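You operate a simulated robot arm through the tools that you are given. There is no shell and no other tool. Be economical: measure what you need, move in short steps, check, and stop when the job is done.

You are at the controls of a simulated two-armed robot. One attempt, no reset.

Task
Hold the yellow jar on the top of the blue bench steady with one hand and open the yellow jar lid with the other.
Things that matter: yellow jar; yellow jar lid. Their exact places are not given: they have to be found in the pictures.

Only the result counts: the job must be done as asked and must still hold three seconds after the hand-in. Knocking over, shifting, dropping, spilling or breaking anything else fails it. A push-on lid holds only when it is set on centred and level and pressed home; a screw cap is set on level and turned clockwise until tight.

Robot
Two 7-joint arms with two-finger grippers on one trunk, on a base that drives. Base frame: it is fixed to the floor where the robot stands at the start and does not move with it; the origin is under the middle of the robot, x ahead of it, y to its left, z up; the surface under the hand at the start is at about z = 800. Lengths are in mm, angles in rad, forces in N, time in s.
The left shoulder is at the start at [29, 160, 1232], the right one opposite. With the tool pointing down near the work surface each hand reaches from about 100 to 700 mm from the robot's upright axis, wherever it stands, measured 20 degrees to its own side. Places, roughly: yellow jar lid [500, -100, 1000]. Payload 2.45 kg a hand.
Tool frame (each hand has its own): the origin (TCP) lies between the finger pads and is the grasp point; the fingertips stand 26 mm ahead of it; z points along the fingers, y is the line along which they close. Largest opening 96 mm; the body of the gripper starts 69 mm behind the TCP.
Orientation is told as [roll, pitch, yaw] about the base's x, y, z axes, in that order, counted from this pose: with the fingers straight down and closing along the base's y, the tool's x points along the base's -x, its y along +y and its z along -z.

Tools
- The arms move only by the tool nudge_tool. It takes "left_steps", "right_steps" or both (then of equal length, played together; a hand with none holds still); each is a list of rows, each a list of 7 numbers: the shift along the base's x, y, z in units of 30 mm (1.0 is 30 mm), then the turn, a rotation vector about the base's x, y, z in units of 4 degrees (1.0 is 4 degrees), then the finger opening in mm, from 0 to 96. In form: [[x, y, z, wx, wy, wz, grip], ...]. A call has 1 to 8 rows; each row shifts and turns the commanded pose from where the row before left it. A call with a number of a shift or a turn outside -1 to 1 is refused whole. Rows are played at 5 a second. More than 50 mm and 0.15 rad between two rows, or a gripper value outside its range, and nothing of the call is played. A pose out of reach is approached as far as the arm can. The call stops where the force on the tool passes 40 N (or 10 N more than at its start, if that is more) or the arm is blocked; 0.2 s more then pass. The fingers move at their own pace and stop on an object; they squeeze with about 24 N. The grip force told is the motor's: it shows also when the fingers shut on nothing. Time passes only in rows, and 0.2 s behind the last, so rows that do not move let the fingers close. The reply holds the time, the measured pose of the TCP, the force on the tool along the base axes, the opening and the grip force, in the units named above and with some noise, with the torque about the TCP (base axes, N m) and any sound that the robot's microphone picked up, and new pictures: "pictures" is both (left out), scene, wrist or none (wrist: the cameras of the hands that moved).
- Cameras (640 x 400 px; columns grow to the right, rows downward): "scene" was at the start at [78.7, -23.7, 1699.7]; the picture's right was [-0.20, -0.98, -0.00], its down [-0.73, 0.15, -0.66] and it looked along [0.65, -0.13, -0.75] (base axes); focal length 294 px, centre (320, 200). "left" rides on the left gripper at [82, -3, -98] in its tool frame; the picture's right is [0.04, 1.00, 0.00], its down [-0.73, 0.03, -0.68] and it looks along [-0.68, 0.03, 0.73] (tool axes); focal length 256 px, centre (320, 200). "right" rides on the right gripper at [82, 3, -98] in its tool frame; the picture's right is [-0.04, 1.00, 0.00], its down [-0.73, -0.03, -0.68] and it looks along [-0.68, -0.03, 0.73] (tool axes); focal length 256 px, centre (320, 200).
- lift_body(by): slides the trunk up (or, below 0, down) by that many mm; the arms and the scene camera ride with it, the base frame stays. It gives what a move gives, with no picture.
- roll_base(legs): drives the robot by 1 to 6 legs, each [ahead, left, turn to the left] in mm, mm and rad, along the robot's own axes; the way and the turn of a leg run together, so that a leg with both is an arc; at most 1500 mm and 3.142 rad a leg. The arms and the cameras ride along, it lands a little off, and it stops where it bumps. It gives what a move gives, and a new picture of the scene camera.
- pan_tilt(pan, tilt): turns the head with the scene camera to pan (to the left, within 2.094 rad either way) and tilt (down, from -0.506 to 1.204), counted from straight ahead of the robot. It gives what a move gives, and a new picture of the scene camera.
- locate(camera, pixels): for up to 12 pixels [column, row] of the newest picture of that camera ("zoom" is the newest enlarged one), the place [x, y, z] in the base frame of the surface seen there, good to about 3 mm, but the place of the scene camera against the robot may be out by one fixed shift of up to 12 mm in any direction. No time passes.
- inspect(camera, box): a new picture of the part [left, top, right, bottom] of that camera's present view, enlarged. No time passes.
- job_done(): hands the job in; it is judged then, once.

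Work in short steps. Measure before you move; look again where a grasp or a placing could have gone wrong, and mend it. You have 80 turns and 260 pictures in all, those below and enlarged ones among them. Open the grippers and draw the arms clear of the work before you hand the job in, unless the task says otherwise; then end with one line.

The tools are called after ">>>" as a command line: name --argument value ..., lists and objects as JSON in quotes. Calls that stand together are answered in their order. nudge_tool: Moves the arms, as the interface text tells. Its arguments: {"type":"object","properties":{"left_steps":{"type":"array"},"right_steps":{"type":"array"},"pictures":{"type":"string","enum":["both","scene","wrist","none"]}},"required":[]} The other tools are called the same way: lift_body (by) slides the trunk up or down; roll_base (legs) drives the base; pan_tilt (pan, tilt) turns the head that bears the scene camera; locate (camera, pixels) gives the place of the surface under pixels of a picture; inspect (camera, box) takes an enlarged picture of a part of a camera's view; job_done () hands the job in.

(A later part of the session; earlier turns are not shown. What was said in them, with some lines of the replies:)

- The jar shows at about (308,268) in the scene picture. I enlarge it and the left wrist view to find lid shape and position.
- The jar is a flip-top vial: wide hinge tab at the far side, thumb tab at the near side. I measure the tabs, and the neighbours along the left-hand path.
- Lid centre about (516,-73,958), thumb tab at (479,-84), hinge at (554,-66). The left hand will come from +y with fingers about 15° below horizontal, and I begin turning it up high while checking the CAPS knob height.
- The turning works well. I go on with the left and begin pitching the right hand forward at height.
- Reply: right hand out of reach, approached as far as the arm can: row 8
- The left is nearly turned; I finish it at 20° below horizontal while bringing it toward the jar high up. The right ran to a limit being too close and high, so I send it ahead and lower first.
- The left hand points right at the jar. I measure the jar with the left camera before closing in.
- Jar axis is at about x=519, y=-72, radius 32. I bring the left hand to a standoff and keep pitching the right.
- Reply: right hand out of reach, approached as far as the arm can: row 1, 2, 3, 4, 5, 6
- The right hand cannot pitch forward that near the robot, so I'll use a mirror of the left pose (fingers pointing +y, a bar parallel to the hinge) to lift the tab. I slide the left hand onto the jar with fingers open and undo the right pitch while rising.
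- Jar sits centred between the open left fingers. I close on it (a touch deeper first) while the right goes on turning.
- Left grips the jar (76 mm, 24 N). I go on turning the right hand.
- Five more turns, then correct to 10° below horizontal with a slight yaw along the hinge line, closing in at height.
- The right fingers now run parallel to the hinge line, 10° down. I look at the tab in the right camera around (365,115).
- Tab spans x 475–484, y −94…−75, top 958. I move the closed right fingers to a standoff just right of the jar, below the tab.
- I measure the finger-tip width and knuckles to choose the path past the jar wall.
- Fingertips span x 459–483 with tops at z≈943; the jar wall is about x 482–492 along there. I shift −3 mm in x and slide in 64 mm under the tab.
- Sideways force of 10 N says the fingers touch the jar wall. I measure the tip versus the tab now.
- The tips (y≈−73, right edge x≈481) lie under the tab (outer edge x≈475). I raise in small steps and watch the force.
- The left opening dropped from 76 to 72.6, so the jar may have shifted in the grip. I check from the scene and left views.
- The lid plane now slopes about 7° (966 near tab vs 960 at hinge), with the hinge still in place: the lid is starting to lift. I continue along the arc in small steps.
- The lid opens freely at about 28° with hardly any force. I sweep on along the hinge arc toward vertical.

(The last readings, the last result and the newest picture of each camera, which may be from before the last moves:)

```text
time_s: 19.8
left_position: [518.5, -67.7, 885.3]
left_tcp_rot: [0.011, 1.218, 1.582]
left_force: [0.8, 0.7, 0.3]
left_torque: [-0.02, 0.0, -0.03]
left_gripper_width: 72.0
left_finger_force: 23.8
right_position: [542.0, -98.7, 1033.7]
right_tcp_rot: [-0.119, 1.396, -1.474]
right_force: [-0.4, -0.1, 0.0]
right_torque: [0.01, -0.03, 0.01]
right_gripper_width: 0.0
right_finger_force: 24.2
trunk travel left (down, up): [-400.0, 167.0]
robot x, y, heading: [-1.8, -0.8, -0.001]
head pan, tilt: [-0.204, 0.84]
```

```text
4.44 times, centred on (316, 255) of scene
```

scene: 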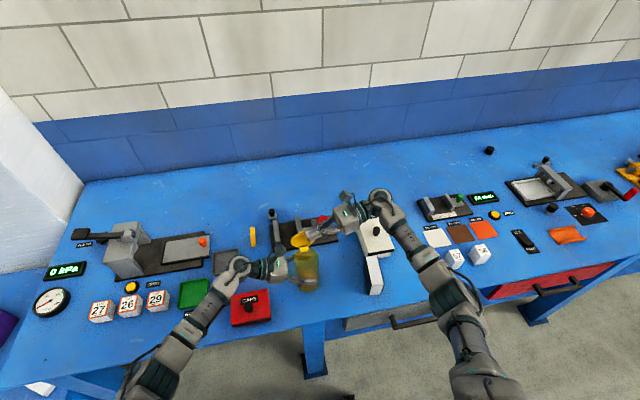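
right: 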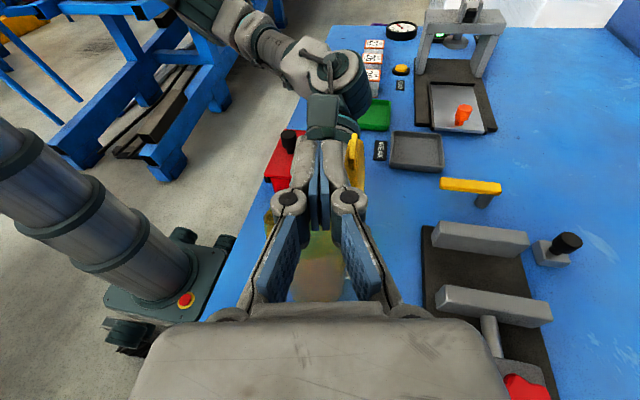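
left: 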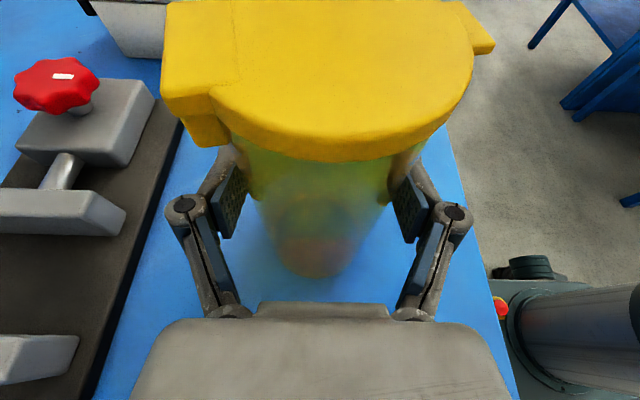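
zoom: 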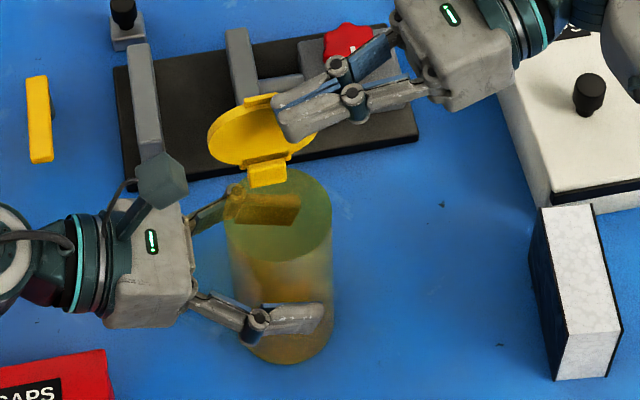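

The lid stands about vertical. I push it on past 90° so that it rests open.

>>> nudge_tool --right_steps '[[0.35, 0, 0.02, 0, 0, 0, 0], [0.35, 0, 0.02, 0, 0, 0, 0], [0.33, 0, -0.08, 0, 0, 0, 0]]' --pictures "none"

>>> inspect --camera "scene" --box '[260, 210, 372, 300]'

```text
time_s: 20.6
left_position: [518.0, -67.9, 885.9]
left_tcp_rot: [0.011, 1.22, 1.583]
left_force: [-0.2, 0.5, -0.3]
left_torque: [0.01, 0.0, 0.03]
left_gripper_width: 71.8
left_finger_force: 24.4
right_position: [573.9, -98.0, 1033.5]
right_tcp_rot: [-0.11, 1.396, -1.468]
right_force: [0.5, 0.2, 0.4]
right_torque: [0.01, -0.01, -0.01]
right_gripper_width: 0.0
right_finger_force: 24.4
trunk travel left (down, up): [-400.0, 167.0]
robot x, y, heading: [-3.0, 0.3, 0.004]
head pan, tilt: [-0.204, 0.84]
```

```text
4.44 times, centred on (316, 255) of scene
```

zoom: 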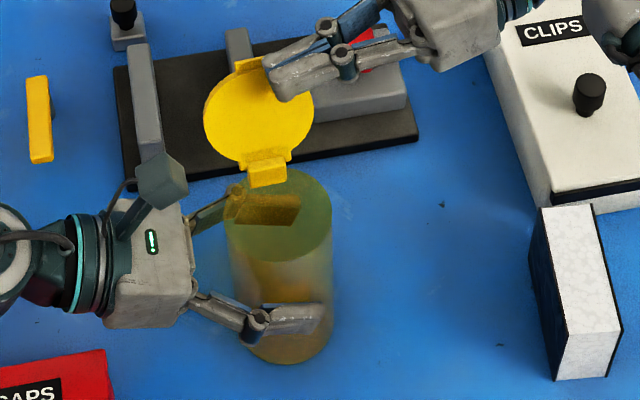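

Lid at roughly 115° with no resistance; two more steps, then I back the right hand away.

>>> nudge_tool --right_steps '[[0.3, 0, -0.12, 0, 0, 0, 0], [0.3, 0, -0.17, 0, 0, 0, 0], [0.2, 0, -0.15, 0, 0, 0, 0]]' --pictures "none"

>>> inspect --camera "scene" --box '[260, 210, 372, 300]'

```text
time_s: 21.4
left_position: [518.9, -67.4, 887.3]
left_tcp_rot: [0.01, 1.218, 1.588]
left_force: [12.8, -1.7, -1.7]
left_torque: [0.17, 1.28, -0.01]
left_gripper_width: 72.7
left_finger_force: 23.6
right_position: [597.1, -98.7, 1022.2]
right_tcp_rot: [-0.093, 1.399, -1.448]
right_force: [-8.1, 1.0, 11.9]
right_torque: [0.23, 0.04, 0.16]
right_gripper_width: 0.0
right_finger_force: 24.3
trunk travel left (down, up): [-400.0, 167.0]
robot x, y, heading: [1.6, -0.6, -0.001]
head pan, tilt: [-0.204, 0.84]
```

```text
4.44 times, centred on (316, 255) of scene
```

zoom: 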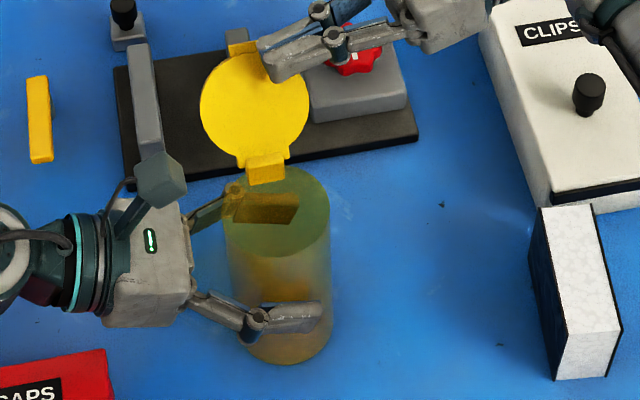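

The hinge stop is reached (8–12 N). I back off −x and up, then withdraw toward −y and up.

>>> nudge_tool --right_steps '[[-0.4, 0, 0.1, 0, 0, 0, 0], [-0.5, -0.3, 0.5, 0, 0, 0, 0], [-0.3, -1, 0.5, 0, 0, 0, 0], [0, -1, 0.5, 0, 0, 0, 0], [0, -1, 0.5, 0, 0, 0, 0], [0, -1, 0.3, 0, 0, 0, 0], [0, -1, 0, 0, 0, 0, 0]]' --pictures "scene"

>>> inspect --camera "scene" --box '[260, 210, 372, 300]'

>>> inspect --camera "left" --box '[120, 0, 520, 320]'

>>> inspect --camera "right" --box '[240, 0, 560, 200]'

```text
time_s: 23.0
left_position: [517.7, -68.2, 887.0]
left_tcp_rot: [0.008, 1.216, 1.581]
left_force: [0.2, 0.7, -0.6]
left_torque: [0.02, -0.04, 0.0]
left_gripper_width: 72.0
left_finger_force: 23.9
right_position: [563.8, -257.5, 1091.3]
right_tcp_rot: [-0.109, 1.396, -1.463]
right_force: [0.3, -0.9, -0.3]
right_torque: [0.0, 0.02, 0.01]
right_gripper_width: 0.0
right_finger_force: 24.4
trunk travel left (down, up): [-400.0, 167.0]
robot x, y, heading: [-0.5, -2.8, 0.004]
head pan, tilt: [-0.204, 0.84]
```

scene: 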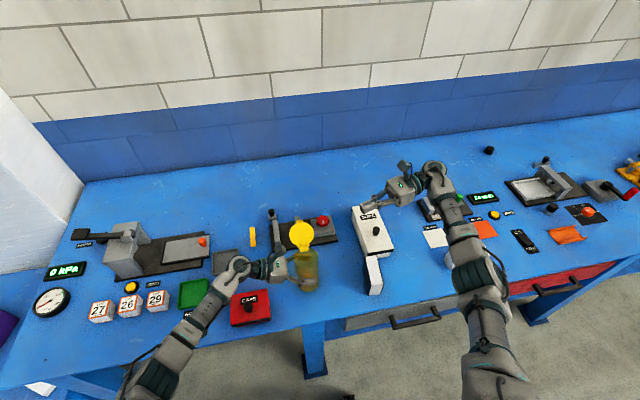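

```text
4.44 times, centred on (316, 255) of scene
```

zoom: 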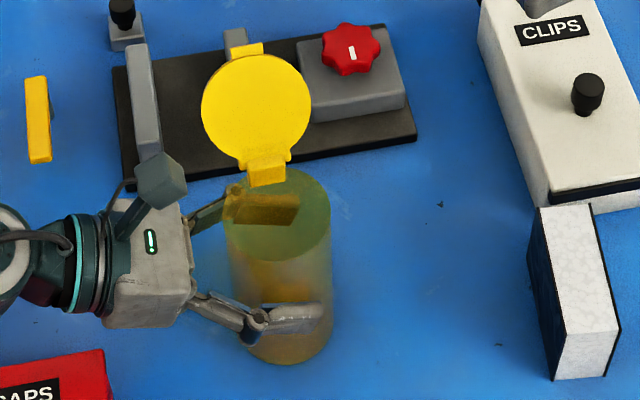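

```text
1.25 times, centred on (320, 160) of left
```

zoom: 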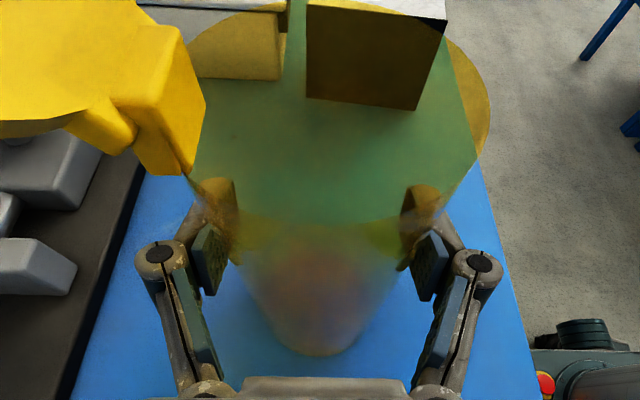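

```text
2.00 times, centred on (400, 100) of right
```

zoom: 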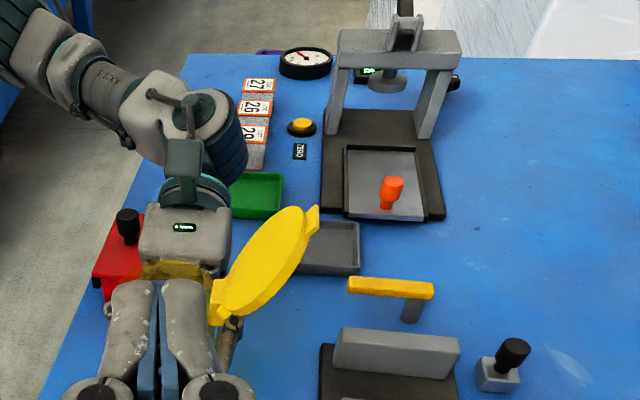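

The lid stays open by itself. I release the jar gradually with the left hand and check that it stands.

>>> nudge_tool --left_steps '[[0, 0, 0, 0, 0, 0, 74], [0, 0, 0, 0, 0, 0, 78], [0, 0, 0, 0, 0, 0, 84], [0, 0, 0, 0, 0, 0, 90], [0, 0, 0, 0, 0, 0, 96], [0, 0, 0, 0, 0, 0, 96]]'

>>> inspect --camera "scene" --box '[260, 210, 372, 300]'

```text
time_s: 24.4
left_position: [518.9, -68.6, 887.3]
left_tcp_rot: [0.008, 1.216, 1.582]
left_force: [0.3, -0.4, -0.1]
left_torque: [-0.02, 0.01, -0.01]
left_gripper_width: 96.4
left_finger_force: 0.0
right_position: [563.9, -255.6, 1090.6]
right_tcp_rot: [-0.109, 1.397, -1.467]
right_force: [-1.1, -0.3, 0.7]
right_torque: [0.01, -0.04, 0.01]
right_gripper_width: 0.1
right_finger_force: 23.6
trunk travel left (down, up): [-400.0, 167.0]
robot x, y, heading: [2.7, -2.1, 0.001]
head pan, tilt: [-0.204, 0.84]
```

scene: 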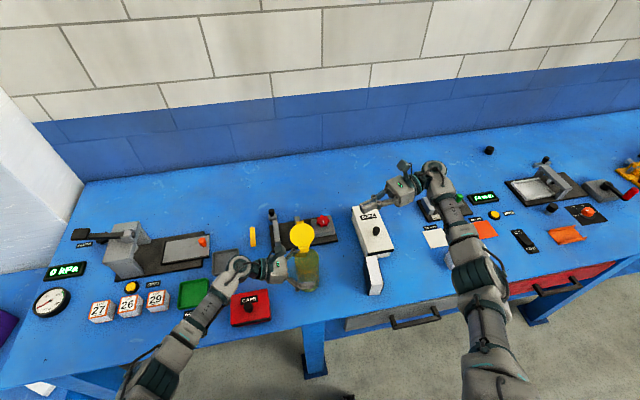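
left: 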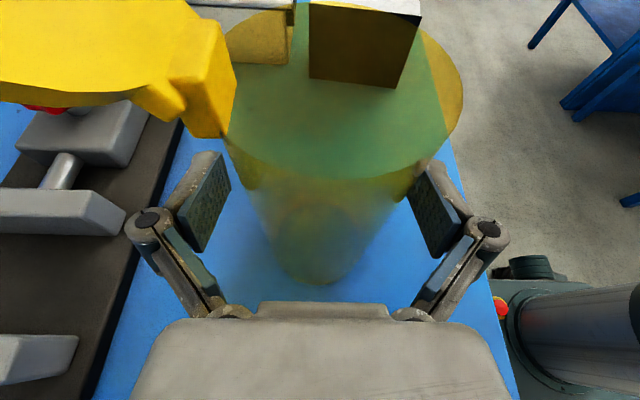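

```text
4.44 times, centred on (316, 255) of scene
```

zoom: 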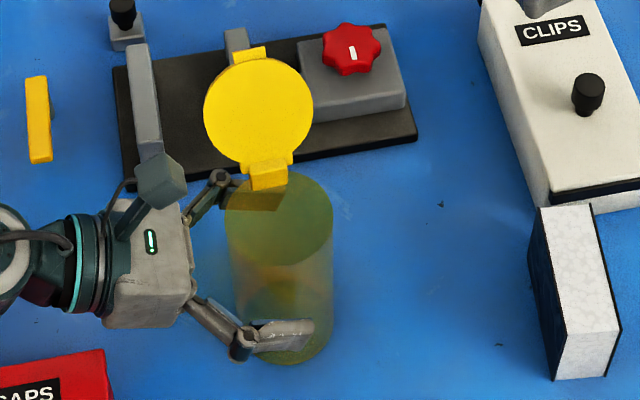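

The jar stands on the bench with its lid open. I withdraw the left hand along its own finger axis.

>>> nudge_tool --left_steps '[[0, 0.6, 0.22, 0, 0, 0, 96], [0, 0.6, 0.22, 0, 0, 0, 96], [0, 0.6, 0.22, 0, 0, 0, 96], [0, 0.6, 0.22, 0, 0, 0, 96], [0, 0.7, 0.5, 0, 0, 0, 96], [0, 0.7, 0.7, 0, 0, 0, 96], [0, 0.7, 0.7, 0, 0, 0, 96], [0, 0.7, 0.7, 0, 0, 0, 96]]' --right_steps '[[0, 0, 0, 0, 0, 0, 20], [0, 0, 0, 0, 0, 0, 40], [0, 0, 0, 0, 0, 0, 60], [0, 0, 0, 0, 0, 0, 60], [0, 0, 0, 0, 0, 0, 60], [0, 0, 0, 0, 0, 0, 60], [0, 0, 0, 0, 0, 0, 60], [0, 0, 0, 0, 0, 0, 60]]'

>>> inspect --camera "scene" --box '[260, 210, 372, 300]'

```text
time_s: 26.2
left_position: [519.3, 87.3, 991.7]
left_tcp_rot: [0.01, 1.218, 1.582]
left_force: [0.4, -0.1, 0.6]
left_torque: [0.04, 0.0, 0.03]
left_gripper_width: 96.1
left_finger_force: 0.1
right_position: [564.2, -256.5, 1091.4]
right_tcp_rot: [-0.108, 1.395, -1.468]
right_force: [-0.6, -0.1, -0.5]
right_torque: [0.05, -0.03, 0.0]
right_gripper_width: 60.2
right_finger_force: 0.1
trunk travel left (down, up): [-400.0, 167.0]
robot x, y, heading: [-3.1, -1.6, 0.005]
head pan, tilt: [-0.204, 0.84]
```

scene: 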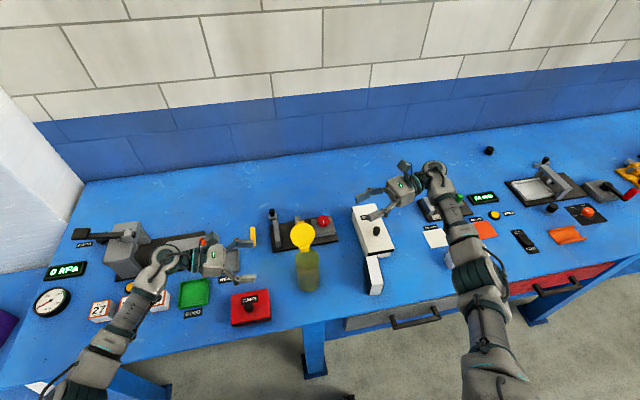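
right: 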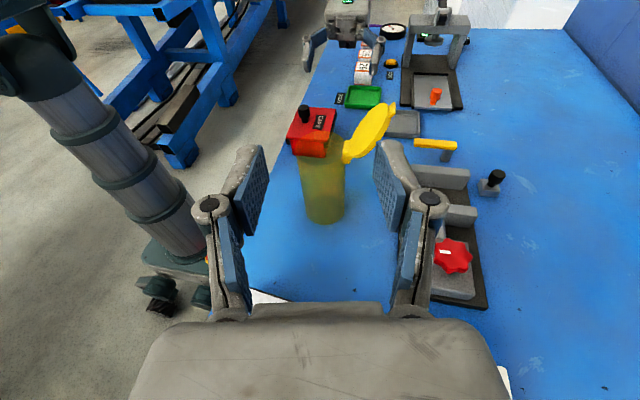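
left: 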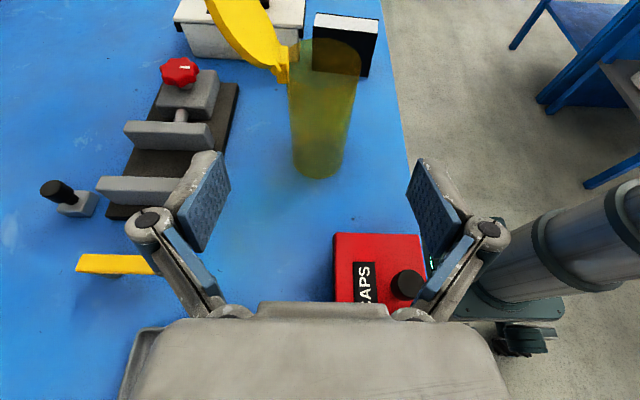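

```text
4.44 times, centred on (316, 255) of scene
```

zoom: 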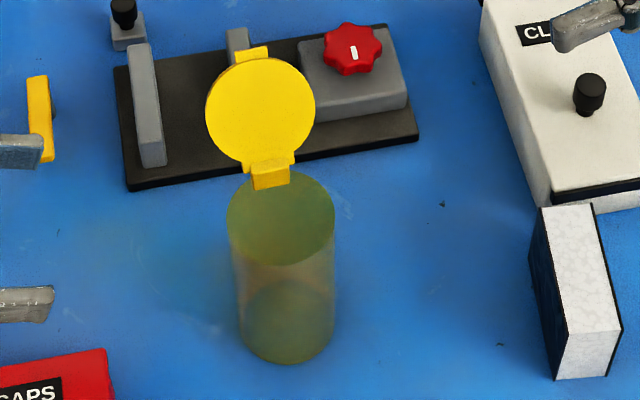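

The jar stands upright with its lid fully open, both grippers are open and clear, and nothing else moved. I hand the job in.

>>> job_done

```text
The job is handed in.
```

The yellow jar's lid is open and the jar is standing upright on the bench, though it turned slightly and moved a few millimetres in the left hand's grip as the lid came up. Nothing else moved that I could see. Both grippers are open and clear of the work. I handed the job in; no verdict came back.
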